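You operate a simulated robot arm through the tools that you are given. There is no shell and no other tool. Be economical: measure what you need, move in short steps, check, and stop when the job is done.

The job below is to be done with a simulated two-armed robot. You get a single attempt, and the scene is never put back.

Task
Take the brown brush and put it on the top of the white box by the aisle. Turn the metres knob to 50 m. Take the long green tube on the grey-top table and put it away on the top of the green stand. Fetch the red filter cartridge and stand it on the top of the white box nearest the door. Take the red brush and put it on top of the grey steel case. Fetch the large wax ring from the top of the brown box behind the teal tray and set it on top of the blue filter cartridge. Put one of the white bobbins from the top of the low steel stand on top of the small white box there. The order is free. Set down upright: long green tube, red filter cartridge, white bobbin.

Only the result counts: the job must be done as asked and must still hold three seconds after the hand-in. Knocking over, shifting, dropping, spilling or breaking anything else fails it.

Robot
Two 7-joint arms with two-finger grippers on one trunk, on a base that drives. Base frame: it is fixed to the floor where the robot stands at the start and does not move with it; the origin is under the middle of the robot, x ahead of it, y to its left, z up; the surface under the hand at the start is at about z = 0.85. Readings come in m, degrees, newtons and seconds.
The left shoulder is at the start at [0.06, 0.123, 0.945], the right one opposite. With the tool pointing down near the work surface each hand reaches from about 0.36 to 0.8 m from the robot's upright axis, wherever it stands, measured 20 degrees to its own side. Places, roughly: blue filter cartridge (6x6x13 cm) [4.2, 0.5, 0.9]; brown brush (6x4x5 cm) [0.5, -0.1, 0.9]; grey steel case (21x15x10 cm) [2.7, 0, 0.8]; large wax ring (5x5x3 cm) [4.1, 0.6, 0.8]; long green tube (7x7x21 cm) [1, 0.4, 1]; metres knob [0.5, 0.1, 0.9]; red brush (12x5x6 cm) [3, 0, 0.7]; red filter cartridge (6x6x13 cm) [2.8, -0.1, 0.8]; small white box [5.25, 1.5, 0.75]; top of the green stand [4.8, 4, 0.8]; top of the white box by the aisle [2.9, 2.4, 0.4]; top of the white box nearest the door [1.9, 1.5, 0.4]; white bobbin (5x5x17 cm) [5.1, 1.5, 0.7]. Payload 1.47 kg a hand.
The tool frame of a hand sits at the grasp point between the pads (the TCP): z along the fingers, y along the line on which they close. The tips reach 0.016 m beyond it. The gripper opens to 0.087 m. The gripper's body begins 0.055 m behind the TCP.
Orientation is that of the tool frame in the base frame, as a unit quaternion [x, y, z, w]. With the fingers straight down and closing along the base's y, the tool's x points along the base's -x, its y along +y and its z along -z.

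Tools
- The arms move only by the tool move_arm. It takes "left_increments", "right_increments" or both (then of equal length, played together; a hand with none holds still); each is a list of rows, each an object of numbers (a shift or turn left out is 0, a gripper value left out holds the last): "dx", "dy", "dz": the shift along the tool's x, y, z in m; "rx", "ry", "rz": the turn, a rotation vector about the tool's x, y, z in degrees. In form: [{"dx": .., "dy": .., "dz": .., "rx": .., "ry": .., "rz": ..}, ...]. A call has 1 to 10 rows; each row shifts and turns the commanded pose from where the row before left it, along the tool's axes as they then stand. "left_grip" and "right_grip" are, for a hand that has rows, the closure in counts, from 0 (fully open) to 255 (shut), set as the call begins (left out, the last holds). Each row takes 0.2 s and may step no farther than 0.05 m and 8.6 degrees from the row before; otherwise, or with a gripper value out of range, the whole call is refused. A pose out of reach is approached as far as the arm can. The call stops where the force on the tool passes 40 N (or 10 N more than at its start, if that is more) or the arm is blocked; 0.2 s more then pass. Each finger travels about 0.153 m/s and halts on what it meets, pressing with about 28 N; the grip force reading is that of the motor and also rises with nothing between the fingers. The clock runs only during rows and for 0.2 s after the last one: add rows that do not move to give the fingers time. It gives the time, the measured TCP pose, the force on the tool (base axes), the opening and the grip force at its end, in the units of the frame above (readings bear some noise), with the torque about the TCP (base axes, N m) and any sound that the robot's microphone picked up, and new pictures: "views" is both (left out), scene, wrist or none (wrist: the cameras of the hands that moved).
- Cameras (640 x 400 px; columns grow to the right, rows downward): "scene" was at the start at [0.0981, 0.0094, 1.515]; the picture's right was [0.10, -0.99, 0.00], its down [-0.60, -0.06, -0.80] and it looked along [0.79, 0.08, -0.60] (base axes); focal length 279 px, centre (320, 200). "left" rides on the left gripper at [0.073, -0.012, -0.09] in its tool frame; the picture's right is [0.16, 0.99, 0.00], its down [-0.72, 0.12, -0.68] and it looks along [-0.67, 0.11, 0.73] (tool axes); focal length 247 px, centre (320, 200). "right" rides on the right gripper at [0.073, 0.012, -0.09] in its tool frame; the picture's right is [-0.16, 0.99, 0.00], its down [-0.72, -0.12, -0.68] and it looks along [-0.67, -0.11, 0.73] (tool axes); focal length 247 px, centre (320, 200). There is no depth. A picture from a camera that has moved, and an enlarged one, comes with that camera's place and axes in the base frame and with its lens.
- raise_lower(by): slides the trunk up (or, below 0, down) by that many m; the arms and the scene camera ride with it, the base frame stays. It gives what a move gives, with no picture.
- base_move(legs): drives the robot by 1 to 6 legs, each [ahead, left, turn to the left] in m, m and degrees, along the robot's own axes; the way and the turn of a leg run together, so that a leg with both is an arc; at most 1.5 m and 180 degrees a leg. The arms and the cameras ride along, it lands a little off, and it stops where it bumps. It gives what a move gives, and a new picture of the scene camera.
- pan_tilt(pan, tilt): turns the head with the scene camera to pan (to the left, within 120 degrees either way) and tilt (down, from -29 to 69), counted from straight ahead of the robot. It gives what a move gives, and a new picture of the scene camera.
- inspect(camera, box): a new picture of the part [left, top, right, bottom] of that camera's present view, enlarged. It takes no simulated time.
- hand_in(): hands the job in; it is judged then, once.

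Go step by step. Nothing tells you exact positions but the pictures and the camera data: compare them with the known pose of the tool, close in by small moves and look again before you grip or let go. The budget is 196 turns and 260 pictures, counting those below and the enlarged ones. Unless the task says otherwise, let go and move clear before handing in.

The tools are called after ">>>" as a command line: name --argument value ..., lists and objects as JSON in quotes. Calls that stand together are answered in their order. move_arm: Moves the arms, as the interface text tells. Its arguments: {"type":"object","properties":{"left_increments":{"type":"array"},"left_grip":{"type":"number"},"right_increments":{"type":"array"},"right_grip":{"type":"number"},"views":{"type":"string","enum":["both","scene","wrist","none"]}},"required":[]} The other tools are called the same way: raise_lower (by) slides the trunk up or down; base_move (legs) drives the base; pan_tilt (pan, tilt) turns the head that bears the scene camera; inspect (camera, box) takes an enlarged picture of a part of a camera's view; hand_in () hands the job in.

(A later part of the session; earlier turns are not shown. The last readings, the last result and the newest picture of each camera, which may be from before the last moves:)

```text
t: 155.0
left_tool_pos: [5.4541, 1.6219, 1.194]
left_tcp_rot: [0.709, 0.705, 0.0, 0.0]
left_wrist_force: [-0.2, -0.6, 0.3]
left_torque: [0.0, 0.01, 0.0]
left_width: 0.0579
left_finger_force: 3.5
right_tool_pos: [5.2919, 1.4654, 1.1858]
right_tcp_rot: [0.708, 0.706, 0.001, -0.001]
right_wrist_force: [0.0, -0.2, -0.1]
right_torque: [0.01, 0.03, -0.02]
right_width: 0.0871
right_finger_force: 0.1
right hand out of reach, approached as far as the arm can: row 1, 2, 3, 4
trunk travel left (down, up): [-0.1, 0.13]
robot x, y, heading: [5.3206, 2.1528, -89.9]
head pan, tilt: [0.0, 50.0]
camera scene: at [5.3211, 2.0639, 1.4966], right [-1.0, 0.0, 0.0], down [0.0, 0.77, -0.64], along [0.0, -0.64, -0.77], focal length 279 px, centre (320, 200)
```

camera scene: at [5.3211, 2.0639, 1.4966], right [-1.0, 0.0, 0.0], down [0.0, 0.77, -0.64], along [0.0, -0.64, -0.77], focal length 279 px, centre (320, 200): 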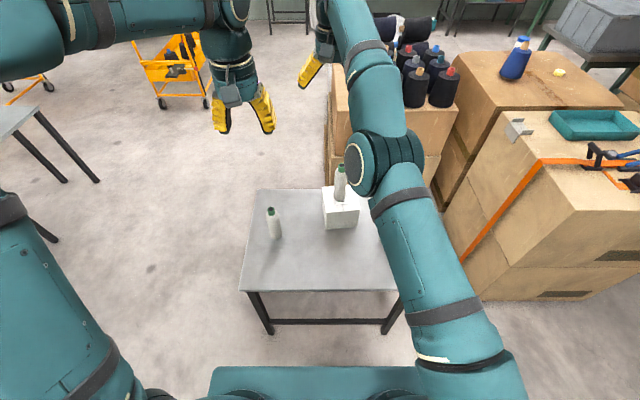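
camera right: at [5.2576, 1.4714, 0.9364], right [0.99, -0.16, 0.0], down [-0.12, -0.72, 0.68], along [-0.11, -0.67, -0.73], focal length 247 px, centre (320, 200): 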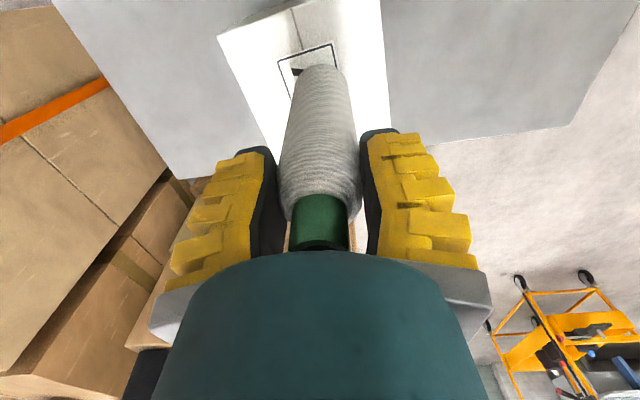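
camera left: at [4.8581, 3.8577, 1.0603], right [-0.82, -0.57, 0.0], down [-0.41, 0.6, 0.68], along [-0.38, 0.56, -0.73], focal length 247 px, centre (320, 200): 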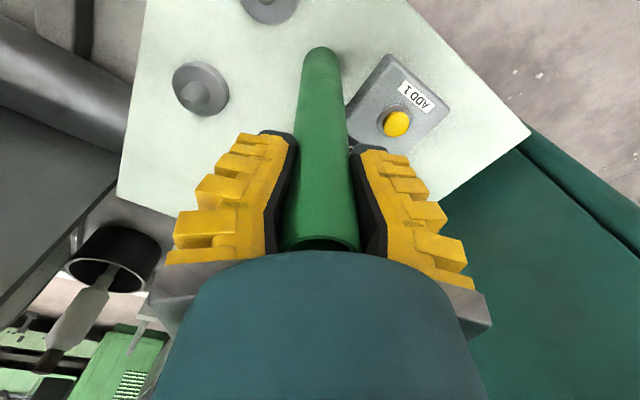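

The arm seems caught near a joint limit, so I'll back the base away to clear the stand before unfolding it.

>>> base_move --legs '[[-0.5, 0, 0]]'

>>> move_arm --right_increments '[{"dy": -0.04}, {"dy": -0.04}, {"dy": -0.04}, {"dx": 0.04}, {"dx": 0.04}, {"dx": 0.04}, {"dx": 0.04}]' --right_grip 0 --views "scene"

```text
t: 158.0
left_tool_pos: [5.4572, 2.1332, 1.1949]
left_tcp_rot: [0.708, 0.707, 0.0, 0.0]
left_wrist_force: [-0.6, 0.2, -0.1]
left_torque: [0.0, 0.0, 0.0]
left_width: 0.0579
left_finger_force: 3.5
right_tool_pos: [5.2952, 1.9753, 1.1863]
right_tcp_rot: [0.707, 0.707, 0.0, -0.001]
right_wrist_force: [1.0, 0.8, -0.2]
right_torque: [0.01, 0.03, 0.01]
right_width: 0.0872
right_finger_force: 0.1
trunk travel left (down, up): [-0.1, 0.13]
robot x, y, heading: [5.3218, 2.6582, -90.1]
head pan, tilt: [0.0, 50.0]
camera scene: at [5.3225, 2.5741, 1.4967], right [-1.0, 0.0, 0.0], down [0.0, 0.77, -0.64], along [0.0, -0.64, -0.77], focal length 279 px, centre (320, 200)
```

scene: 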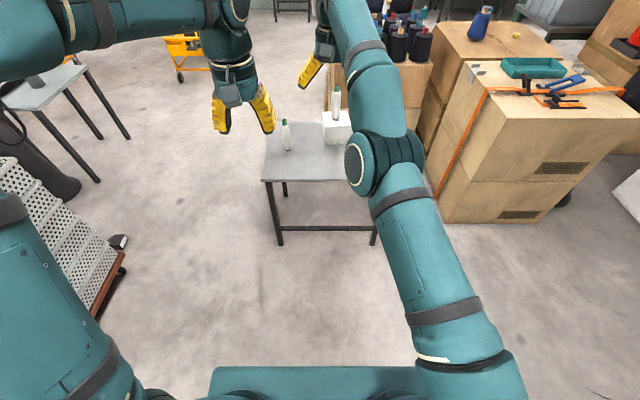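

```text
t: 159.6
left_tool_pos: [5.4557, 2.1315, 1.1943]
left_tcp_rot: [0.708, 0.707, 0.0, -0.001]
left_wrist_force: [0.2, 0.1, -0.3]
left_torque: [-0.04, -0.03, -0.02]
left_width: 0.0577
left_finger_force: 4.0
right_tool_pos: [5.1868, 1.9736, 1.227]
right_tcp_rot: [0.707, 0.707, 0.0, 0.0]
right_wrist_force: [0.2, 0.0, -0.3]
right_torque: [0.0, 0.04, -0.01]
right_width: 0.0868
right_finger_force: 0.2
right hand out of reach, approached as far as the arm can: row 1, 2, 3, 4, 5, 6, 7
trunk travel left (down, up): [-0.1, 0.13]
robot x, y, heading: [5.3227, 2.657, -90.1]
head pan, tilt: [0.0, 50.0]
camera scene: at [5.322, 2.5741, 1.4967], right [-1.0, 0.0, 0.0], down [0.0, 0.77, -0.64], along [0.0, -0.64, -0.77], focal length 279 px, centre (320, 200)
```

scene: 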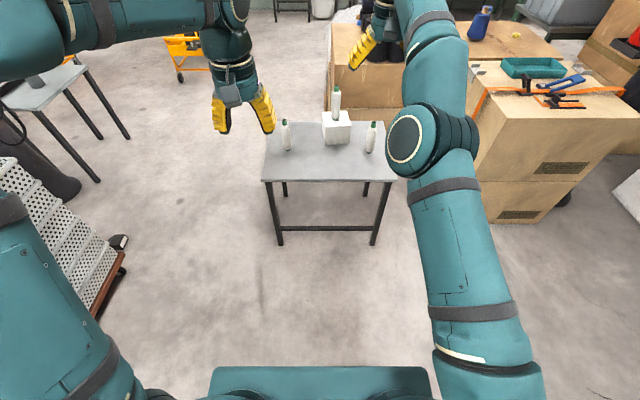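

>>> move_arm --right_increments '[{"dz": 0.04}, {"dz": 0.04}, {"dz": 0.04}, {"dz": 0.04}, {"dz": 0.04}, {"dz": 0.04}, {"dx": 0.04}, {"dx": 0.04}, {"dx": 0.04}, {"dx": 0.04}]' --right_grip 0 --views "scene"

```text
t: 161.8
left_tool_pos: [5.4577, 2.1317, 1.1939]
left_tcp_rot: [0.707, 0.707, 0.0, 0.0]
left_wrist_force: [-0.1, 0.2, 0.1]
left_torque: [-0.03, -0.01, -0.01]
left_width: 0.0579
left_finger_force: 4.0
right_tool_pos: [5.1998, 1.9103, 1.0248]
right_tcp_rot: [0.707, 0.707, 0.001, -0.001]
right_wrist_force: [0.2, -0.1, 0.5]
right_torque: [-0.01, 0.02, 0.0]
right_width: 0.0869
right_finger_force: 0.0
right hand out of reach, approached as far as the arm can: row 1, 2, 3, 4, 5, 6, 7, 8, 9, 10
trunk travel left (down, up): [-0.1, 0.13]
robot x, y, heading: [5.3251, 2.6591, -90.2]
head pan, tilt: [0.0, 50.0]
camera scene: at [5.3226, 2.5736, 1.4967], right [-1.0, 0.0, 0.0], down [0.0, 0.77, -0.64], along [0.0, -0.64, -0.77], focal length 279 px, centre (320, 200)
```

scene: 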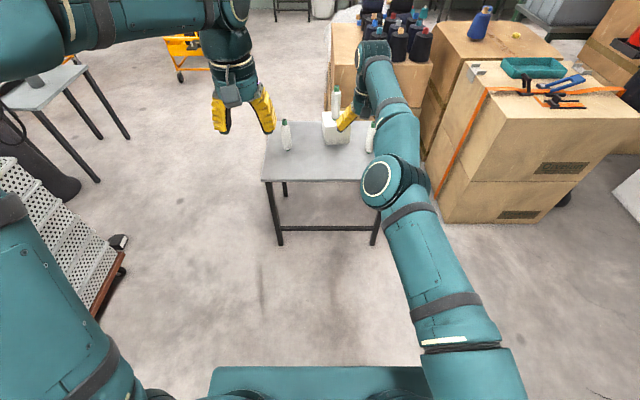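

>>> move_arm --right_increments '[{"dz": 0.04}, {"dz": 0.04}, {}]' --views "none"

>>> move_arm --right_increments '[{"dz": 0.04}, {"dz": 0.04}, {}]' --views "none"

```text
t: 162.6
left_tool_pos: [5.4571, 2.1326, 1.1937]
left_tcp_rot: [0.708, 0.706, 0.0, 0.0]
left_wrist_force: [0.1, -1.0, 0.2]
left_torque: [0.02, -0.01, -0.01]
left_width: 0.058
left_finger_force: 3.8
right_tool_pos: [5.2001, 1.9038, 0.9446]
right_tcp_rot: [0.707, 0.707, 0.002, -0.001]
right_wrist_force: [-0.4, 1.6, 0.0]
right_torque: [-0.01, 0.0, 0.01]
right_width: 0.087
right_finger_force: 0.0
right hand out of reach, approached as far as the arm can: row 1, 2
trunk travel left (down, up): [-0.1, 0.13]
robot x, y, heading: [5.3216, 2.6581, -90.1]
head pan, tilt: [0.0, 50.0]
```

```text
t: 163.4
left_tool_pos: [5.4581, 2.1311, 1.1948]
left_tcp_rot: [0.707, 0.707, -0.001, -0.001]
left_wrist_force: [0.7, -0.8, 1.1]
left_torque: [-0.04, 0.01, 0.01]
left_width: 0.0582
left_finger_force: 3.9
right_tool_pos: [5.1986, 1.9014, 0.8624]
right_tcp_rot: [0.707, 0.707, 0.001, -0.001]
right_wrist_force: [0.0, 0.8, -0.5]
right_torque: [0.01, 0.0, -0.01]
right_width: 0.0869
right_finger_force: 0.1
trunk travel left (down, up): [-0.1, 0.13]
robot x, y, heading: [5.319, 2.6604, -90.2]
head pan, tilt: [0.0, 50.0]
```

>>> move_arm --right_increments '[{"dz": 0.04}, {"dz": 0.03}, {"dx": 0.03}, {"dx": 0.04}, {"dx": 0.04}, {"dx": 0.04}, {"dx": 0.04}]' --views "none"

```text
t: 165.0
left_tool_pos: [5.4575, 2.1314, 1.1939]
left_tcp_rot: [0.708, 0.707, 0.001, 0.0]
left_wrist_force: [-0.9, -0.5, 0.6]
left_torque: [0.0, 0.0, -0.01]
left_width: 0.0579
left_finger_force: 3.6
right_tool_pos: [5.2174, 1.9169, 0.7692]
right_tcp_rot: [0.707, 0.707, 0.001, -0.001]
right_wrist_force: [0.0, 0.4, -0.6]
right_torque: [0.0, 0.0, -0.01]
right_width: 0.087
right_finger_force: 0.0
right hand out of reach, approached as far as the arm can: row 2, 3, 4, 5, 6, 7
trunk travel left (down, up): [-0.1, 0.13]
robot x, y, heading: [5.3255, 2.6612, -90.2]
head pan, tilt: [0.0, 50.0]
```

The elbow seems to have passed straight and hit its stop. I'll stretch forward, then sweep the hand inward and down to bring it back to the proper side.

>>> move_arm --right_increments '[{"dx": -0.04}, {"dx": -0.04}, {"dy": 0.04, "dz": 0.02}, {"dy": 0.04, "dz": 0.02}, {"dy": 0.04, "dz": 0.02}, {"dy": 0.04, "dz": 0.02}, {"dx": 0.03, "dz": 0.03}, {"dx": 0.03, "dz": 0.03}, {"dx": 0.04}, {"dx": 0.04}]' --views "scene"

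```text
t: 167.2
left_tool_pos: [5.4583, 2.1315, 1.1934]
left_tcp_rot: [0.708, 0.706, 0.0, -0.001]
left_wrist_force: [0.5, -0.2, -0.4]
left_torque: [-0.03, 0.03, 0.0]
left_width: 0.0581
left_finger_force: 3.8
right_tool_pos: [5.3386, 2.0919, 0.6549]
right_tcp_rot: [0.708, 0.706, 0.0, 0.0]
right_wrist_force: [-0.3, 0.1, -0.4]
right_torque: [-0.03, 0.03, -0.01]
right_width: 0.0869
right_finger_force: 0.1
right hand out of reach, approached as far as the arm can: row 1, 2, 3, 4, 5, 6
trunk travel left (down, up): [-0.1, 0.13]
robot x, y, heading: [5.3213, 2.6609, -90.1]
head pan, tilt: [0.0, 50.0]
camera scene: at [5.3228, 2.5739, 1.4967], right [-1.0, 0.0, 0.0], down [0.0, 0.77, -0.64], along [0.0, -0.64, -0.77], focal length 279 px, centre (320, 200)
```

scene: 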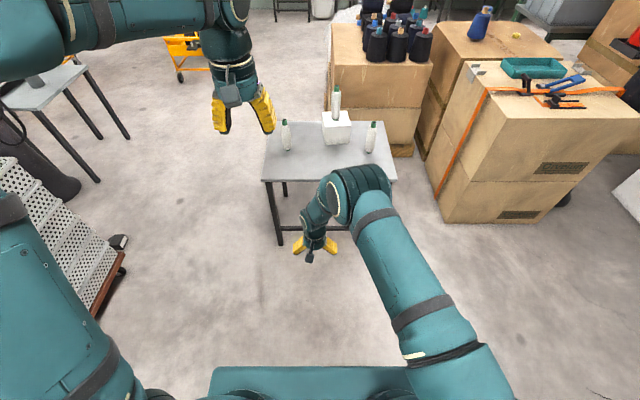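

It's free again. Now bring the right hand back to its ready place.

>>> move_arm --right_increments '[{"dx": 0.04, "dz": -0.02}, {"dx": 0.04, "dz": -0.02}, {"dx": 0.04, "dy": -0.03}, {"dx": 0.02, "dy": -0.04}, {"dy": -0.04}, {"dy": -0.03}, {"dz": -0.05}, {"dz": -0.05}, {"dz": -0.05}, {"dz": -0.05}]' --views "none"

>>> move_arm --right_increments '[{"dz": -0.05}, {"dz": -0.05}, {"dz": -0.05}, {"dz": -0.05}, {"dz": -0.05}]' --views "scene"

```text
t: 169.4
left_tool_pos: [5.4583, 2.1329, 1.195]
left_tcp_rot: [0.708, 0.707, -0.001, -0.001]
left_wrist_force: [0.6, 0.3, 0.2]
left_torque: [-0.01, -0.02, -0.03]
left_width: 0.0581
left_finger_force: 3.8
right_tool_pos: [5.1993, 2.2314, 0.8957]
right_tcp_rot: [0.707, 0.707, 0.001, 0.0]
right_wrist_force: [-0.9, 1.0, 0.6]
right_torque: [0.0, 0.0, -0.02]
right_width: 0.0871
right_finger_force: 0.1
trunk travel left (down, up): [-0.1, 0.13]
robot x, y, heading: [5.3234, 2.6601, -89.9]
head pan, tilt: [0.0, 50.0]
```

```text
t: 170.6
left_tool_pos: [5.4579, 2.1318, 1.1941]
left_tcp_rot: [0.708, 0.706, -0.001, 0.0]
left_wrist_force: [-0.2, -0.1, 0.0]
left_torque: [0.0, 0.02, -0.03]
left_width: 0.0584
left_finger_force: 3.8
right_tool_pos: [5.1985, 2.2333, 1.1461]
right_tcp_rot: [0.707, 0.707, 0.001, -0.002]
right_wrist_force: [0.1, -0.6, 0.1]
right_torque: [-0.01, -0.03, 0.01]
right_width: 0.0868
right_finger_force: 0.1
trunk travel left (down, up): [-0.1, 0.13]
robot x, y, heading: [5.32, 2.6568, -90.1]
head pan, tilt: [0.0, 50.0]
camera scene: at [5.3225, 2.5741, 1.4967], right [-1.0, 0.0, 0.0], down [0.0, 0.77, -0.64], along [0.0, -0.64, -0.77], focal length 279 px, centre (320, 200)
```

scene: 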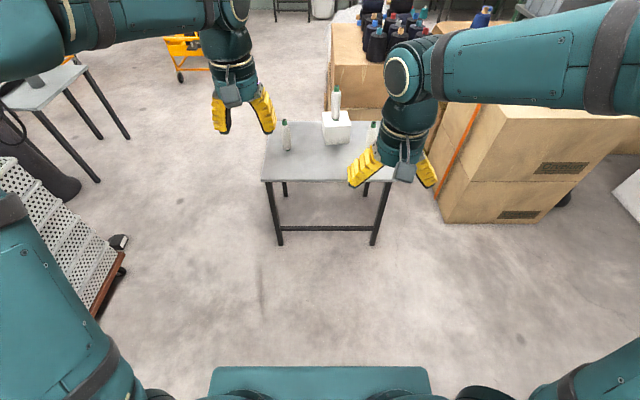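

>>> pan_tilt --pan -30 --tilt 25

>>> pan_tilt --pan 12 --tilt 30

```text
t: 171.5
left_tool_pos: [5.4561, 2.132, 1.1933]
left_tcp_rot: [0.708, 0.706, 0.0, 0.0]
left_wrist_force: [-0.2, -0.2, -0.3]
left_torque: [-0.03, -0.02, 0.03]
left_width: 0.0581
left_finger_force: 3.7
right_tool_pos: [5.1986, 2.232, 1.1447]
right_tcp_rot: [0.707, 0.708, 0.0, -0.001]
right_wrist_force: [0.2, 0.0, 0.8]
right_torque: [-0.04, 0.02, 0.0]
right_width: 0.0869
right_finger_force: 0.1
trunk travel left (down, up): [-0.1, 0.13]
robot x, y, heading: [5.3202, 2.6641, -89.7]
head pan, tilt: [-30.0, 25.0]
camera scene: at [5.2765, 2.5707, 1.5341], right [-0.87, 0.5, 0.0], down [0.21, 0.37, -0.91], along [-0.45, -0.78, -0.42], focal length 279 px, centre (320, 200)
```

scene: 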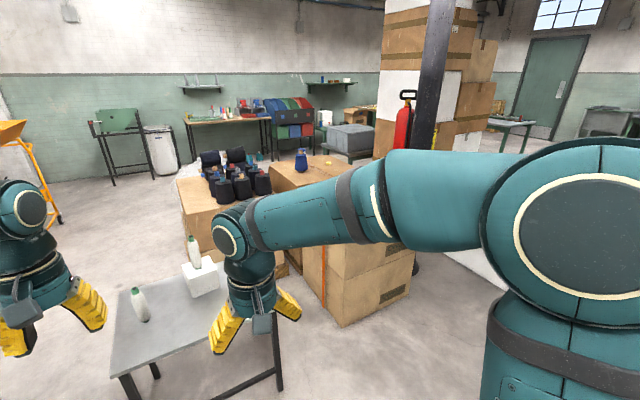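

```text
t: 172.6
left_tool_pos: [5.4577, 2.1315, 1.1941]
left_tcp_rot: [0.707, 0.707, 0.0, -0.001]
left_wrist_force: [0.9, -0.5, -1.2]
left_torque: [-0.02, 0.02, 0.02]
left_width: 0.0578
left_finger_force: 3.9
right_tool_pos: [5.1988, 2.2324, 1.1442]
right_tcp_rot: [0.707, 0.707, 0.0, -0.001]
right_wrist_force: [0.5, -0.5, -0.3]
right_torque: [0.03, -0.01, 0.01]
right_width: 0.0869
right_finger_force: 0.1
trunk travel left (down, up): [-0.1, 0.13]
robot x, y, heading: [5.3233, 2.6598, -90.0]
head pan, tilt: [12.0, 30.0]
camera scene: at [5.3413, 2.562, 1.5262], right [-0.98, -0.21, 0.0], down [-0.1, 0.49, -0.87], along [0.18, -0.85, -0.5], focal length 279 px, centre (320, 200)
```

scene: 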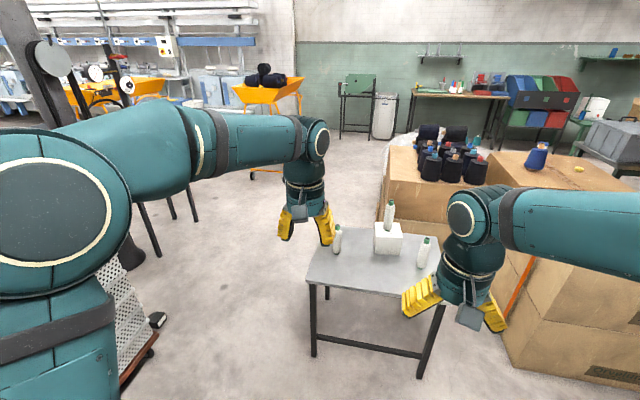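

I'll go round the east side of the low stand, then west along the far side of the cartons to reach the blue cartridge and wax ring.

>>> base_move --legs '[[0, 0.68, 0], [1.5, 0, 0], [1.5, 0, 0], [0, 0, -90]]'

>>> pan_tilt --pan -15 --tilt 32

```text
t: 194.2
left_tool_pos: [5.98, -0.8701, 1.1942]
left_tcp_rot: [0.798, 0.602, 0.001, 0.0]
left_wrist_force: [-0.4, 0.0, -0.5]
left_torque: [0.01, -0.01, -0.01]
left_width: 0.0579
left_finger_force: 3.8
right_tool_pos: [5.7584, -0.7026, 1.1457]
right_tcp_rot: [0.798, 0.603, 0.0, -0.001]
right_wrist_force: [0.0, 0.1, -0.3]
right_torque: [0.04, -0.02, -0.01]
right_width: 0.0867
right_finger_force: 0.0
trunk travel left (down, up): [-0.1, 0.13]
robot x, y, heading: [5.992, -0.3229, -105.8]
head pan, tilt: [12.0, 30.0]
stopped in leg 4: the robot was blocked; the commanded pose is now the measured one
camera scene: at [5.9853, -0.4236, 1.5262], right [-1.0, 0.07, 0.0], down [0.03, 0.5, -0.87], along [-0.06, -0.86, -0.5], focal length 279 px, centre (320, 200)
```

scene: 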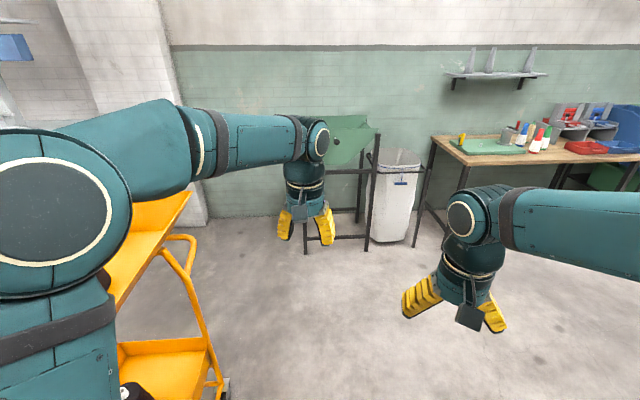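

```text
t: 195.1
left_tool_pos: [5.9799, -0.8696, 1.1937]
left_tcp_rot: [0.798, 0.602, 0.001, -0.001]
left_wrist_force: [-0.1, -0.2, 0.1]
left_torque: [0.01, 0.01, -0.02]
left_width: 0.0582
left_finger_force: 3.2
right_tool_pos: [5.7599, -0.7025, 1.1445]
right_tcp_rot: [0.798, 0.603, 0.001, -0.002]
right_wrist_force: [-0.2, -0.1, -0.8]
right_torque: [0.0, -0.02, 0.0]
right_width: 0.0872
right_finger_force: 0.1
trunk travel left (down, up): [-0.1, 0.13]
robot x, y, heading: [5.9945, -0.3252, -105.9]
head pan, tilt: [-15.0, 32.0]
camera scene: at [5.9466, -0.4105, 1.523], right [-0.86, 0.51, 0.0], down [0.27, 0.45, -0.85], along [-0.44, -0.73, -0.53], focal length 279 px, centre (320, 200)
```

scene: 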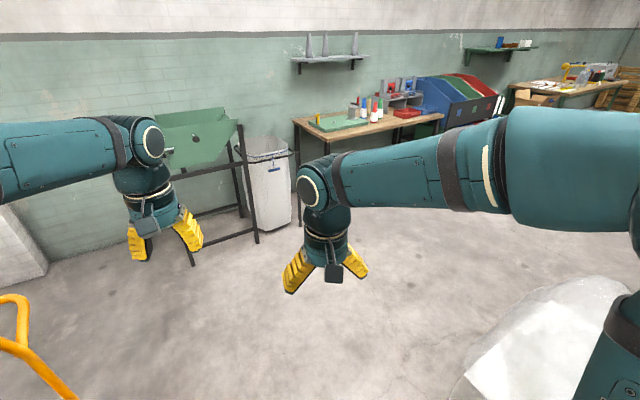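

>>> pan_tilt --pan -70 --tilt 32

>>> pan_tilt --pan 90 --tilt 50

```text
t: 196.4
left_tool_pos: [5.9804, -0.8701, 1.1924]
left_tcp_rot: [0.798, 0.603, 0.0, 0.0]
left_wrist_force: [-0.3, 0.2, -0.5]
left_torque: [0.01, 0.01, -0.02]
left_width: 0.0579
left_finger_force: 3.7
right_tool_pos: [5.7594, -0.7022, 1.1454]
right_tcp_rot: [0.798, 0.603, 0.001, 0.0]
right_wrist_force: [-0.4, -0.6, 0.0]
right_torque: [0.04, -0.02, -0.03]
right_width: 0.0871
right_finger_force: 0.1
trunk travel left (down, up): [-0.1, 0.13]
robot x, y, heading: [5.9908, -0.3215, -105.7]
head pan, tilt: [-70.0, 32.0]
camera scene: at [5.9032, -0.3401, 1.523], right [-0.07, 1.0, 0.0], down [0.53, 0.04, -0.85], along [-0.85, -0.06, -0.53], focal length 279 px, centre (320, 200)
```

scene: 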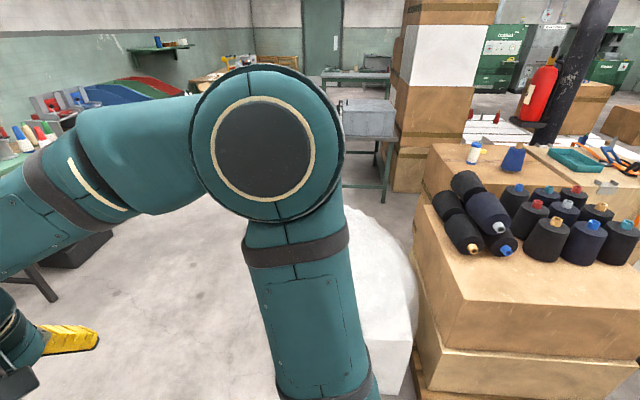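

```text
t: 198.8
left_tool_pos: [5.9805, -0.87, 1.1938]
left_tcp_rot: [0.798, 0.602, 0.001, -0.001]
left_wrist_force: [0.1, -0.4, 0.7]
left_torque: [0.01, -0.03, 0.03]
left_width: 0.058
left_finger_force: 4.1
right_tool_pos: [5.7597, -0.7014, 1.1449]
right_tcp_rot: [0.798, 0.603, 0.0, 0.0]
right_wrist_force: [0.8, -0.2, 0.2]
right_torque: [0.0, 0.01, 0.04]
right_width: 0.087
right_finger_force: 0.0
trunk travel left (down, up): [-0.1, 0.13]
robot x, y, heading: [5.9923, -0.325, -106.1]
head pan, tilt: [90.0, 50.0]
camera scene: at [6.0666, -0.3549, 1.4967], right [-0.28, -0.96, 0.0], down [-0.74, 0.21, -0.64], along [0.62, -0.18, -0.77], focal length 279 px, centre (320, 200)
```

scene: 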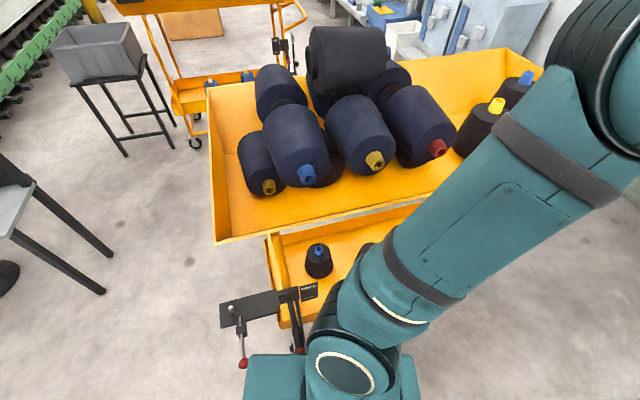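

The yellow trolley on my left blocked the turn. I'll sidestep west away from it, then go south before turning west.

>>> base_move --legs '[[0.15, -0.35, 0], [0.68, 0.2, 0]]'

>>> base_move --legs '[[0, 0, -74]]'

>>> pan_tilt --pan -12 --tilt 28

```text
t: 206.0
left_tool_pos: [5.6054, -1.6384, 1.1935]
left_tcp_rot: [0.798, 0.603, 0.001, -0.001]
left_wrist_force: [-0.7, -0.3, 0.5]
left_torque: [-0.01, -0.02, 0.01]
left_width: 0.0581
left_finger_force: 3.3
right_tool_pos: [5.3846, -1.4715, 1.1447]
right_tcp_rot: [0.798, 0.603, 0.001, -0.001]
right_wrist_force: [0.2, -0.5, 0.1]
right_torque: [0.02, -0.01, -0.01]
right_width: 0.0871
right_finger_force: 0.0
trunk travel left (down, up): [-0.1, 0.13]
robot x, y, heading: [5.6143, -1.0955, -105.9]
head pan, tilt: [90.0, 50.0]
camera scene: at [5.6905, -1.1225, 1.4966], right [-0.27, -0.96, 0.0], down [-0.74, 0.21, -0.64], along [0.62, -0.17, -0.77], focal length 279 px, centre (320, 200)
```

scene: 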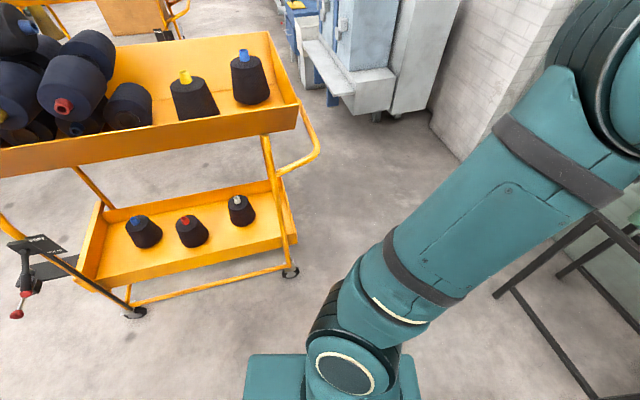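

```text
t: 209.6
left_tool_pos: [5.0911, -1.2349, 1.1937]
left_tcp_rot: [1.0, 0.005, 0.0, 0.0]
left_wrist_force: [-0.1, -1.3, 0.2]
left_torque: [-0.02, -0.02, 0.0]
left_width: 0.0578
left_finger_force: 4.0
right_tool_pos: [5.189, -0.9744, 1.1444]
right_tcp_rot: [1.0, 0.005, 0.001, 0.0]
right_wrist_force: [0.2, -0.8, -0.1]
right_torque: [0.01, 0.03, 0.02]
right_width: 0.0872
right_finger_force: 0.0
trunk travel left (down, up): [-0.1, 0.13]
robot x, y, heading: [5.6171, -1.0917, -179.5]
head pan, tilt: [90.0, 50.0]
camera scene: at [5.6099, -1.1683, 1.4967], right [-1.0, -0.01, 0.0], down [-0.01, 0.77, -0.64], along [0.01, -0.64, -0.77], focal length 279 px, centre (320, 200)
```

scene: 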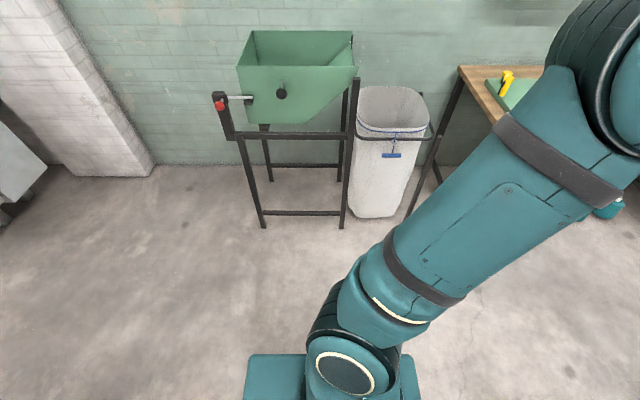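

```text
t: 211.4
left_tool_pos: [5.0906, -1.2334, 1.1944]
left_tcp_rot: [1.0, 0.005, 0.0, 0.0]
left_wrist_force: [0.0, -1.0, 0.7]
left_torque: [0.0, 0.01, 0.01]
left_width: 0.0577
left_finger_force: 3.0
right_tool_pos: [5.1882, -0.9734, 1.1447]
right_tcp_rot: [1.0, 0.005, 0.001, 0.0]
right_wrist_force: [-0.9, -0.2, -0.5]
right_torque: [0.0, 0.0, 0.0]
right_width: 0.087
right_finger_force: 0.0
trunk travel left (down, up): [-0.1, 0.13]
robot x, y, heading: [5.6192, -1.0918, -179.8]
head pan, tilt: [-12.0, 28.0]
camera scene: at [5.5198, -1.0733, 1.5293], right [0.2, 0.98, 0.0], down [0.46, -0.09, -0.88], along [-0.87, 0.18, -0.47], focal length 279 px, centre (320, 200)
```

scene: 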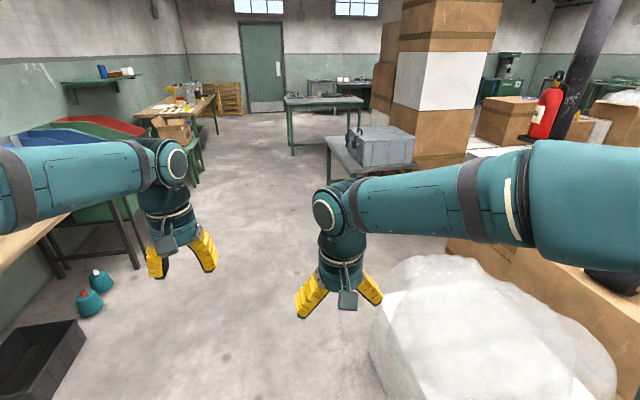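

>>> base_move --legs '[[1.5, 0.08, 0], [0.35, 0, 0]]'

>>> pan_tilt --pan -75 --tilt 35

```text
refused: leg 1 is longer than a leg can be; nothing moved
```

```text
t: 212.7
left_tool_pos: [5.0912, -1.2353, 1.1939]
left_tcp_rot: [1.0, 0.005, 0.001, 0.001]
left_wrist_force: [0.3, 0.0, -0.5]
left_torque: [-0.04, 0.01, 0.02]
left_width: 0.0578
left_finger_force: 4.1
right_tool_pos: [5.1893, -0.9747, 1.1444]
right_tcp_rot: [1.0, 0.005, 0.0, 0.0]
right_wrist_force: [0.6, 0.2, -0.4]
right_torque: [-0.03, -0.03, 0.01]
right_width: 0.0869
right_finger_force: 0.1
trunk travel left (down, up): [-0.1, 0.13]
robot x, y, heading: [5.6155, -1.0895, -179.5]
head pan, tilt: [-75.0, 35.0]
camera scene: at [5.5856, -1.0066, 1.5184], right [0.96, 0.27, 0.0], down [0.15, -0.55, -0.82], along [-0.22, 0.79, -0.57], focal length 279 px, centre (320, 200)
```

scene: 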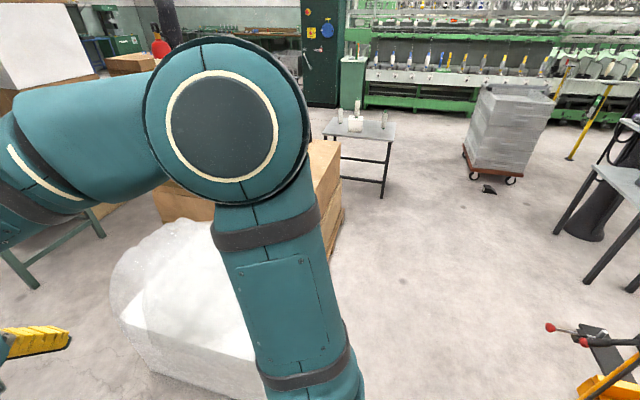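

>>> base_move --legs '[[1.45, 0.08, 0], [0.4, 0, 0]]'

>>> pan_tilt --pan -60 --tilt 30

```text
t: 222.0
left_tool_pos: [3.2394, -1.2784, 1.1924]
left_tcp_rot: [1.0, -0.01, 0.001, 0.0]
left_wrist_force: [-0.1, 0.8, 0.2]
left_torque: [0.0, 0.01, 0.01]
left_width: 0.058
left_finger_force: 3.7
right_tool_pos: [3.345, -1.0226, 1.1438]
right_tcp_rot: [1.0, -0.011, 0.001, 0.0]
right_wrist_force: [-0.7, -0.4, -0.8]
right_torque: [-0.03, -0.01, 0.02]
right_width: 0.0872
right_finger_force: 0.2
trunk travel left (down, up): [-0.1, 0.13]
robot x, y, heading: [3.7667, -1.1547, 178.8]
head pan, tilt: [-75.0, 35.0]
camera scene: at [3.7403, -1.0675, 1.5184], right [0.97, 0.24, 0.0], down [0.14, -0.56, -0.82], along [-0.19, 0.8, -0.57], focal length 279 px, centre (320, 200)
```

scene: 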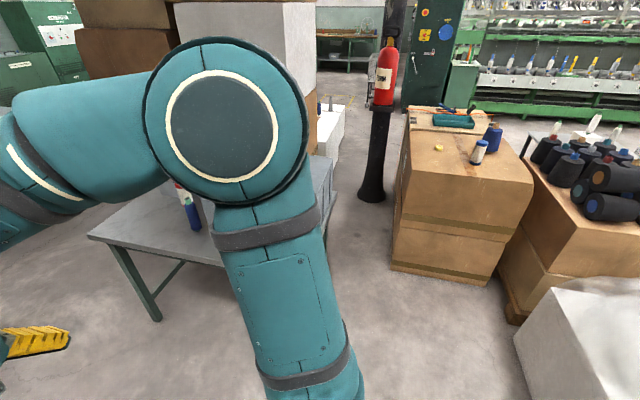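

```text
t: 222.8
left_tool_pos: [3.2392, -1.2794, 1.1935]
left_tcp_rot: [1.0, -0.01, 0.0, -0.001]
left_wrist_force: [1.0, 0.4, -0.5]
left_torque: [0.03, 0.0, -0.03]
left_width: 0.0578
left_finger_force: 3.7
right_tool_pos: [3.3467, -1.0238, 1.1452]
right_tcp_rot: [1.0, -0.011, 0.002, 0.0]
right_wrist_force: [-0.3, 0.8, -0.8]
right_torque: [0.02, -0.02, 0.01]
right_width: 0.0868
right_finger_force: 0.0
trunk travel left (down, up): [-0.1, 0.13]
robot x, y, heading: [3.7713, -1.1538, 178.5]
head pan, tilt: [-60.0, 30.0]
camera scene: at [3.7187, -1.0737, 1.5262], right [0.88, 0.48, 0.0], down [0.24, -0.44, -0.87], along [-0.42, 0.76, -0.5], focal length 279 px, centre (320, 200)
```

scene: 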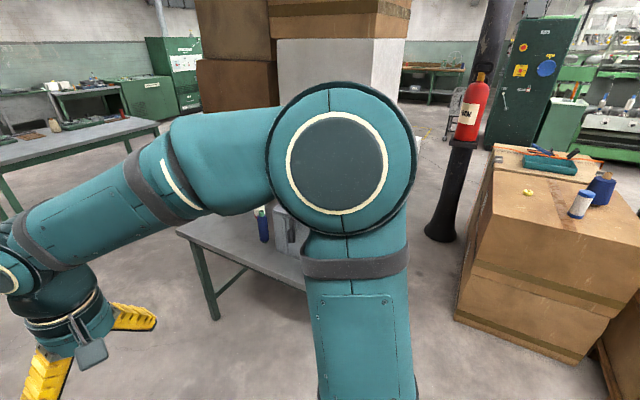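

The carton with the blue cartridge and yellow ring has free floor on its south side. I'll turn to face it and drive up.

>>> base_move --legs '[[0, 0, -88.5], [0, -0.33, 0], [0.9, 0, 0]]'

>>> pan_tilt --pan 0 --tilt 42

```text
t: 234.2
left_tool_pos: [3.9436, 0.2591, 1.1937]
left_tcp_rot: [0.711, -0.703, 0.001, 0.0]
left_wrist_force: [0.7, 0.3, -0.7]
left_torque: [-0.01, 0.01, 0.0]
left_width: 0.0581
left_finger_force: 3.9
right_tool_pos: [4.2044, 0.1617, 1.1455]
right_tcp_rot: [0.711, -0.703, 0.001, 0.001]
right_wrist_force: [-0.2, -0.2, 0.1]
right_torque: [-0.03, 0.02, 0.01]
right_width: 0.0868
right_finger_force: 0.0
trunk travel left (down, up): [-0.1, 0.13]
robot x, y, heading: [4.0869, -0.2674, 90.4]
head pan, tilt: [-60.0, 30.0]
camera scene: at [4.1672, -0.2108, 1.5262], right [0.51, -0.86, 0.0], down [-0.43, -0.25, -0.87], along [0.75, 0.44, -0.5], focal length 279 px, centre (320, 200)
```

scene: 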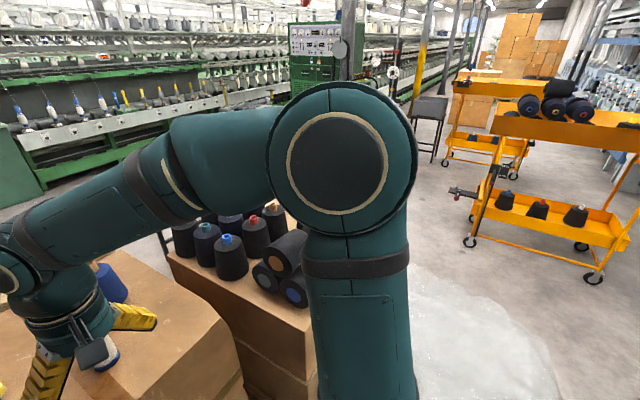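

```text
t: 235.5
left_tool_pos: [3.9446, 0.2588, 1.1944]
left_tcp_rot: [0.71, -0.704, 0.0, 0.001]
left_wrist_force: [1.2, 0.1, 0.0]
left_torque: [0.0, 0.02, 0.03]
left_width: 0.058
left_finger_force: 3.7
right_tool_pos: [4.2048, 0.1597, 1.1449]
right_tcp_rot: [0.712, -0.702, 0.001, 0.001]
right_wrist_force: [0.5, 0.1, -0.3]
right_torque: [0.01, -0.02, -0.01]
right_width: 0.0867
right_finger_force: 0.1
trunk travel left (down, up): [-0.1, 0.13]
robot x, y, heading: [4.0899, -0.2681, 91.0]
head pan, tilt: [0.0, 42.0]
camera scene: at [4.0885, -0.1737, 1.5079], right [1.0, 0.01, 0.0], down [0.01, -0.67, -0.74], along [-0.01, 0.74, -0.67], focal length 279 px, centre (320, 200)
```

scene: 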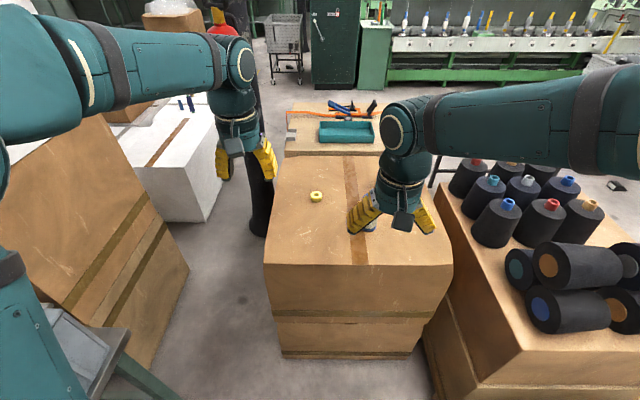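

I need to be closer; I'll advance carefully 0.2 m and move the right hand aside so the cartridge is in view.

>>> base_move --legs '[[0.2, 0, -0.5]]'

>>> move_arm --right_increments '[{"dy": -0.05}, {"dy": -0.05}, {"dy": -0.05}, {"dy": -0.05}]' --left_increments '[{"dx": -0.04, "dz": 0.03}, {"dx": -0.04, "dy": -0.03}, {"dx": -0.03, "dy": -0.04}, {"dy": -0.03, "dz": 0.03}]' --left_grip 0 --views "both"

```text
t: 237.1
left_tool_pos: [3.9486, 0.4594, 1.193]
left_tcp_rot: [0.707, -0.707, 0.001, 0.0]
left_wrist_force: [-0.3, 0.4, -0.2]
left_torque: [-0.04, -0.04, 0.02]
left_width: 0.0583
left_finger_force: 4.1
right_tool_pos: [4.2072, 0.3579, 1.1445]
right_tcp_rot: [0.708, -0.706, 0.0, 0.001]
right_wrist_force: [0.7, -0.3, 0.8]
right_torque: [-0.02, -0.01, 0.01]
right_width: 0.0872
right_finger_force: 0.1
trunk travel left (down, up): [-0.1, 0.13]
robot x, y, heading: [4.0878, -0.0703, 90.0]
head pan, tilt: [0.0, 42.0]
camera scene: at [4.0883, 0.0258, 1.5078], right [1.0, 0.0, 0.0], down [0.0, -0.67, -0.74], along [0.0, 0.74, -0.67], focal length 279 px, centre (320, 200)
```

scene: 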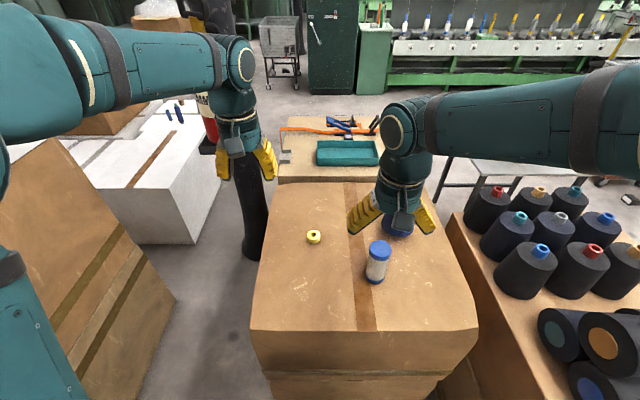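

```text
t: 238.1
left_tool_pos: [4.0513, 0.5688, 1.135]
left_tcp_rot: [0.708, -0.707, 0.0, 0.001]
left_wrist_force: [0.0, 0.1, 0.2]
left_torque: [-0.02, 0.0, 0.0]
left_width: 0.087
left_finger_force: 0.0
right_tool_pos: [4.4112, 0.3561, 1.1443]
right_tcp_rot: [0.708, -0.706, 0.001, 0.001]
right_wrist_force: [0.5, -1.1, -1.2]
right_torque: [-0.02, 0.0, 0.0]
right_width: 0.0869
right_finger_force: 0.0
trunk travel left (down, up): [-0.1, 0.13]
robot x, y, heading: [4.0832, -0.0689, 90.0]
head pan, tilt: [0.0, 42.0]
camera scene: at [4.0895, 0.0244, 1.5079], right [1.0, 0.0, 0.0], down [0.0, -0.67, -0.74], along [0.0, 0.74, -0.67], focal length 279 px, centre (320, 200)
camera right: at [4.3999, 0.284, 1.2352], right [-0.99, 0.16, 0.0], down [0.11, 0.72, 0.68], along [0.11, 0.67, -0.73], focal length 247 px, centre (320, 200)
camera left: at [4.0635, 0.4958, 1.2236], right [-0.99, -0.16, 0.0], down [-0.12, 0.72, 0.68], along [-0.11, 0.67, -0.73], focal length 247 px, centre (320, 200)
```

scene: 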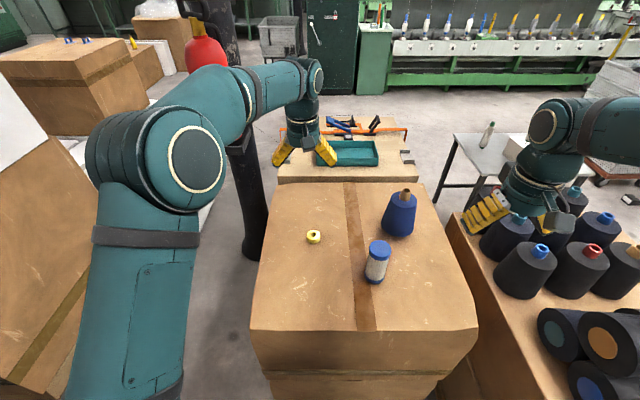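
right: 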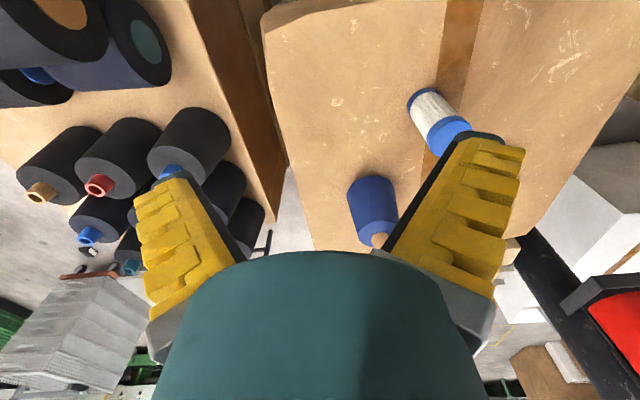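
left: 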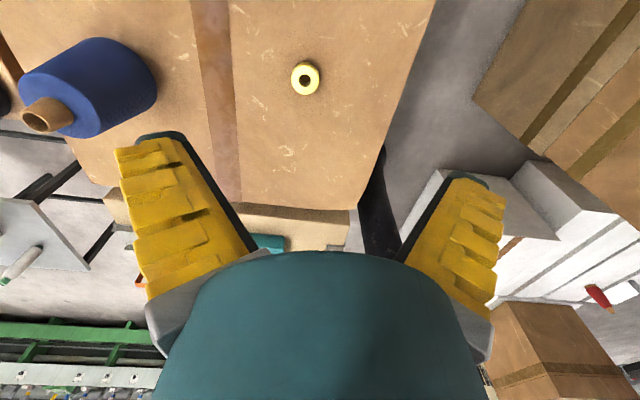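

The ring is at about [4.067, 0.627, top 0.797], the blue cartridge top at about [4.246, 0.493, 0.90]. I'll bring the left hand over the ring and descend part way.

>>> move_arm --left_increments '[{"dx": -0.03, "dy": -0.016}, {"dx": -0.028}, {"dz": 0.05}, {"dz": 0.05}, {"dz": 0.05}, {"dz": 0.05}, {"dz": 0.04}]' --left_grip 0 --views "wrist"

```text
t: 239.7
left_tool_pos: [4.0635, 0.627, 0.8932]
left_tcp_rot: [0.708, -0.707, 0.0, 0.001]
left_wrist_force: [0.1, 0.9, 1.2]
left_torque: [-0.05, 0.02, -0.01]
left_width: 0.0871
left_finger_force: 0.1
right_tool_pos: [4.4089, 0.356, 1.1446]
right_tcp_rot: [0.707, -0.707, 0.0, 0.0]
right_wrist_force: [-0.6, 0.3, -0.1]
right_torque: [0.0, 0.0, -0.02]
right_width: 0.087
right_finger_force: 0.0
trunk travel left (down, up): [-0.1, 0.13]
robot x, y, heading: [4.0874, -0.0715, 90.0]
head pan, tilt: [0.0, 42.0]
camera left: at [4.0777, 0.5534, 0.9821], right [-0.99, -0.16, 0.0], down [-0.12, 0.72, 0.68], along [-0.11, 0.67, -0.73], focal length 247 px, centre (320, 200)
```

left: 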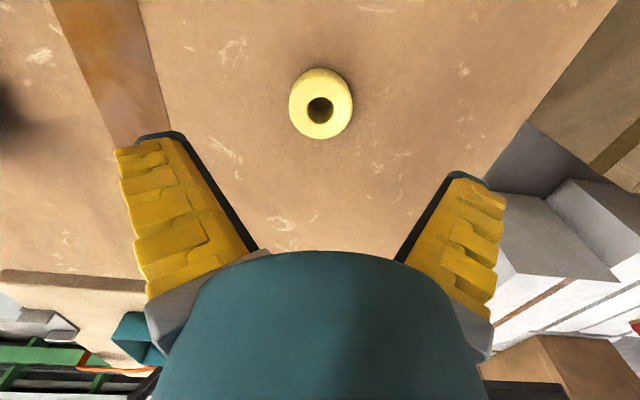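

>>> move_arm --left_increments '[{"dy": -0.002, "dz": 0.04}, {"dz": 0.035}, {"dz": 0.015}, {"dz": 0.01}]' --left_grip 0 --views "wrist"

```text
t: 240.7
left_tool_pos: [4.068, 0.6255, 0.8008]
left_tcp_rot: [0.708, -0.706, -0.002, -0.003]
left_wrist_force: [-2.5, -9.5, 37.8]
left_torque: [-0.12, -0.21, -0.4]
left_width: 0.088
left_finger_force: 0.6
right_tool_pos: [4.4098, 0.3529, 1.1464]
right_tcp_rot: [0.708, -0.706, -0.001, -0.001]
right_wrist_force: [0.0, 0.9, -0.1]
right_torque: [-0.03, -0.02, 0.0]
right_width: 0.0872
right_finger_force: 0.0
trunk travel left (down, up): [-0.1, 0.13]
robot x, y, heading: [4.0863, -0.075, 90.3]
head pan, tilt: [0.0, 42.0]
camera left: at [4.0798, 0.5518, 0.8893], right [-0.99, -0.16, 0.0], down [-0.12, 0.72, 0.69], along [-0.11, 0.68, -0.73], focal length 247 px, centre (320, 200)
```

left: 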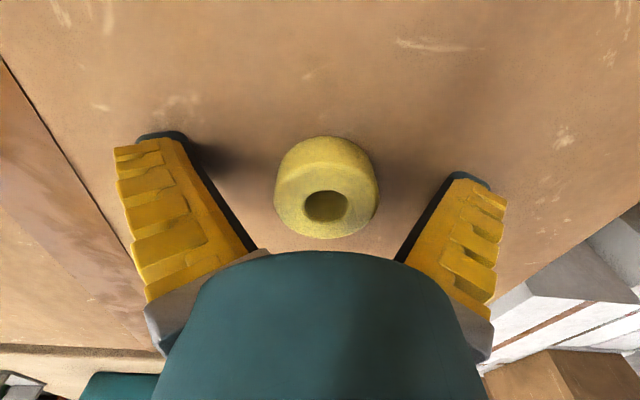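

The tips touched the carton at z ≈ 0.785. I'll lift a few mm and close on the ring.

>>> move_arm --left_increments '[{"dz": -0.011}, {}]' --left_grip 60 --views "none"

>>> move_arm --left_increments '[{}, {}, {"dz": -0.02}, {"dz": -0.04}]' --left_grip 255 --views "wrist"

```text
t: 241.3
left_tool_pos: [4.0656, 0.6256, 0.8064]
left_tcp_rot: [0.707, -0.707, -0.001, -0.001]
left_wrist_force: [3.9, -1.6, 17.5]
left_torque: [-0.08, -1.68, -0.25]
left_width: 0.0697
left_finger_force: 29.6
right_tool_pos: [4.41, 0.3551, 1.1462]
right_tcp_rot: [0.708, -0.706, -0.001, 0.0]
right_wrist_force: [-0.3, -0.4, -0.3]
right_torque: [-0.02, 0.0, -0.01]
right_width: 0.0873
right_finger_force: 0.0
trunk travel left (down, up): [-0.1, 0.13]
robot x, y, heading: [4.0852, -0.0669, 90.2]
head pan, tilt: [0.0, 42.0]
```

```text
t: 242.3
left_tool_pos: [4.0667, 0.6249, 0.8628]
left_tcp_rot: [-0.707, 0.708, -0.001, -0.003]
left_wrist_force: [0.2, 0.1, -0.3]
left_torque: [0.03, -0.02, -0.02]
left_width: 0.0344
left_finger_force: 28.8
right_tool_pos: [4.4086, 0.3553, 1.1451]
right_tcp_rot: [0.708, -0.707, 0.0, 0.0]
right_wrist_force: [0.2, -1.2, -0.1]
right_torque: [-0.01, 0.02, 0.02]
right_width: 0.0869
right_finger_force: 0.1
trunk travel left (down, up): [-0.1, 0.13]
robot x, y, heading: [4.085, -0.0716, 89.7]
head pan, tilt: [0.0, 42.0]
camera left: at [4.0783, 0.5527, 0.953], right [-0.99, -0.16, 0.0], down [-0.12, 0.73, 0.68], along [-0.11, 0.67, -0.73], focal length 247 px, centre (320, 200)
```

left: 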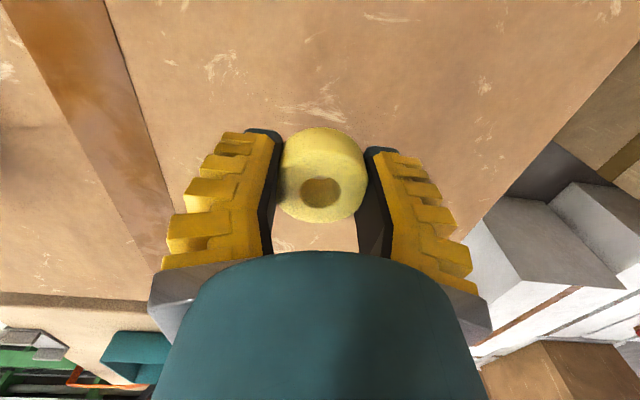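

>>> move_arm --left_increments '[{"dz": -0.05}, {"dz": -0.05}, {"dz": -0.05}, {"dx": 0.04}, {"dx": 0.04, "dy": -0.03}, {"dx": 0.04, "dy": -0.03}, {"dx": 0.012, "dy": -0.04}, {"dy": -0.04}, {"dy": -0.04}]' --views "both"

```text
t: 244.3
left_tool_pos: [4.2485, 0.495, 1.0153]
left_tcp_rot: [0.708, -0.707, 0.001, 0.0]
left_wrist_force: [0.8, -0.3, -0.5]
left_torque: [-0.02, -0.02, -0.02]
left_width: 0.0341
left_finger_force: 28.3
right_tool_pos: [4.4095, 0.3558, 1.1454]
right_tcp_rot: [0.708, -0.707, 0.001, 0.001]
right_wrist_force: [-0.4, 0.2, 0.4]
right_torque: [0.01, 0.01, 0.0]
right_width: 0.087
right_finger_force: 0.2
trunk travel left (down, up): [-0.1, 0.13]
robot x, y, heading: [4.0882, -0.0701, 90.0]
head pan, tilt: [0.0, 42.0]
camera scene: at [4.0894, 0.0248, 1.5078], right [1.0, 0.0, 0.0], down [0.0, -0.67, -0.74], along [0.0, 0.74, -0.67], focal length 279 px, centre (320, 200)
camera left: at [4.261, 0.4231, 1.1041], right [-0.99, -0.16, 0.0], down [-0.12, 0.72, 0.68], along [-0.11, 0.67, -0.73], focal length 247 px, centre (320, 200)
```

scene: 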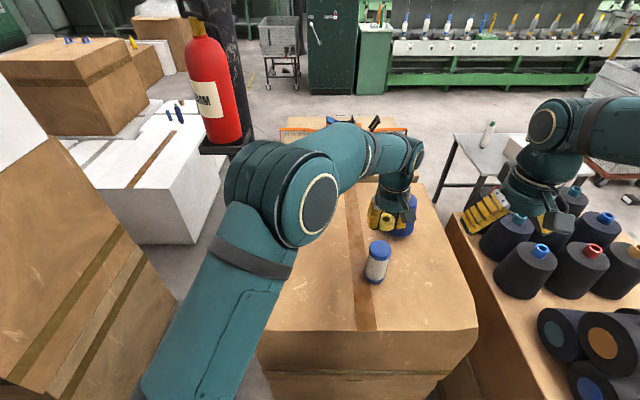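
left: 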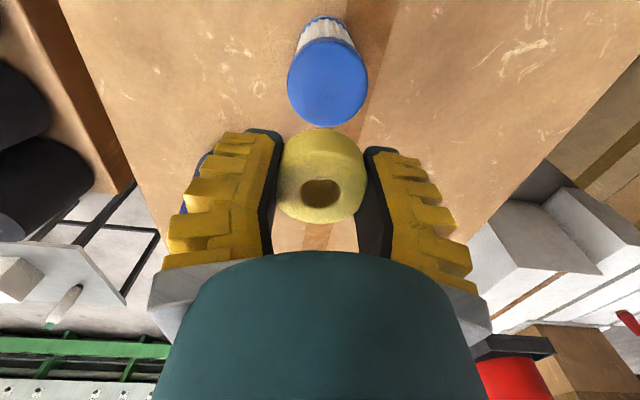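

>>> move_arm --left_increments '[{"dx": 0.012, "dy": 0.002}, {"dz": 0.03}, {"dz": 0.02}]' --views "wrist"

>>> inspect --camera "scene" --box '[330, 170, 450, 300]'

```text
t: 245.1
left_tool_pos: [4.2446, 0.4837, 0.9642]
left_tcp_rot: [0.708, -0.707, 0.0, 0.0]
left_wrist_force: [-0.3, 0.3, 0.4]
left_torque: [0.01, -0.06, 0.02]
left_width: 0.0339
left_finger_force: 27.6
right_tool_pos: [4.4097, 0.3557, 1.1451]
right_tcp_rot: [0.708, -0.706, 0.0, 0.0]
right_wrist_force: [-0.2, 0.3, -0.3]
right_torque: [0.0, -0.03, 0.02]
right_width: 0.0868
right_finger_force: 0.1
trunk travel left (down, up): [-0.1, 0.13]
robot x, y, heading: [4.087, -0.071, 90.0]
head pan, tilt: [0.0, 42.0]
camera left: at [4.2573, 0.4095, 1.0537], right [-0.99, -0.16, 0.0], down [-0.12, 0.72, 0.68], along [-0.11, 0.67, -0.73], focal length 247 px, centre (320, 200)
```

left: 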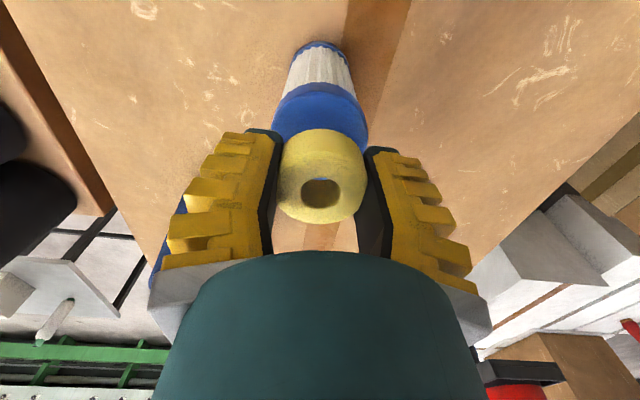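

```text
3.08 times, centred on (390, 235) of scene
camera zoom: at [4.0884, 0.0245, 1.5079], right [1.0, 0.0, 0.0], down [0.0, -0.67, -0.74], along [0.0, 0.74, -0.67], focal length 858 px, centre (105, 92)
```

zoom: 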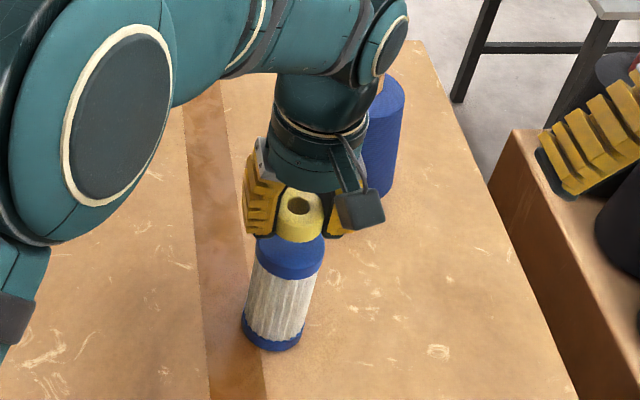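

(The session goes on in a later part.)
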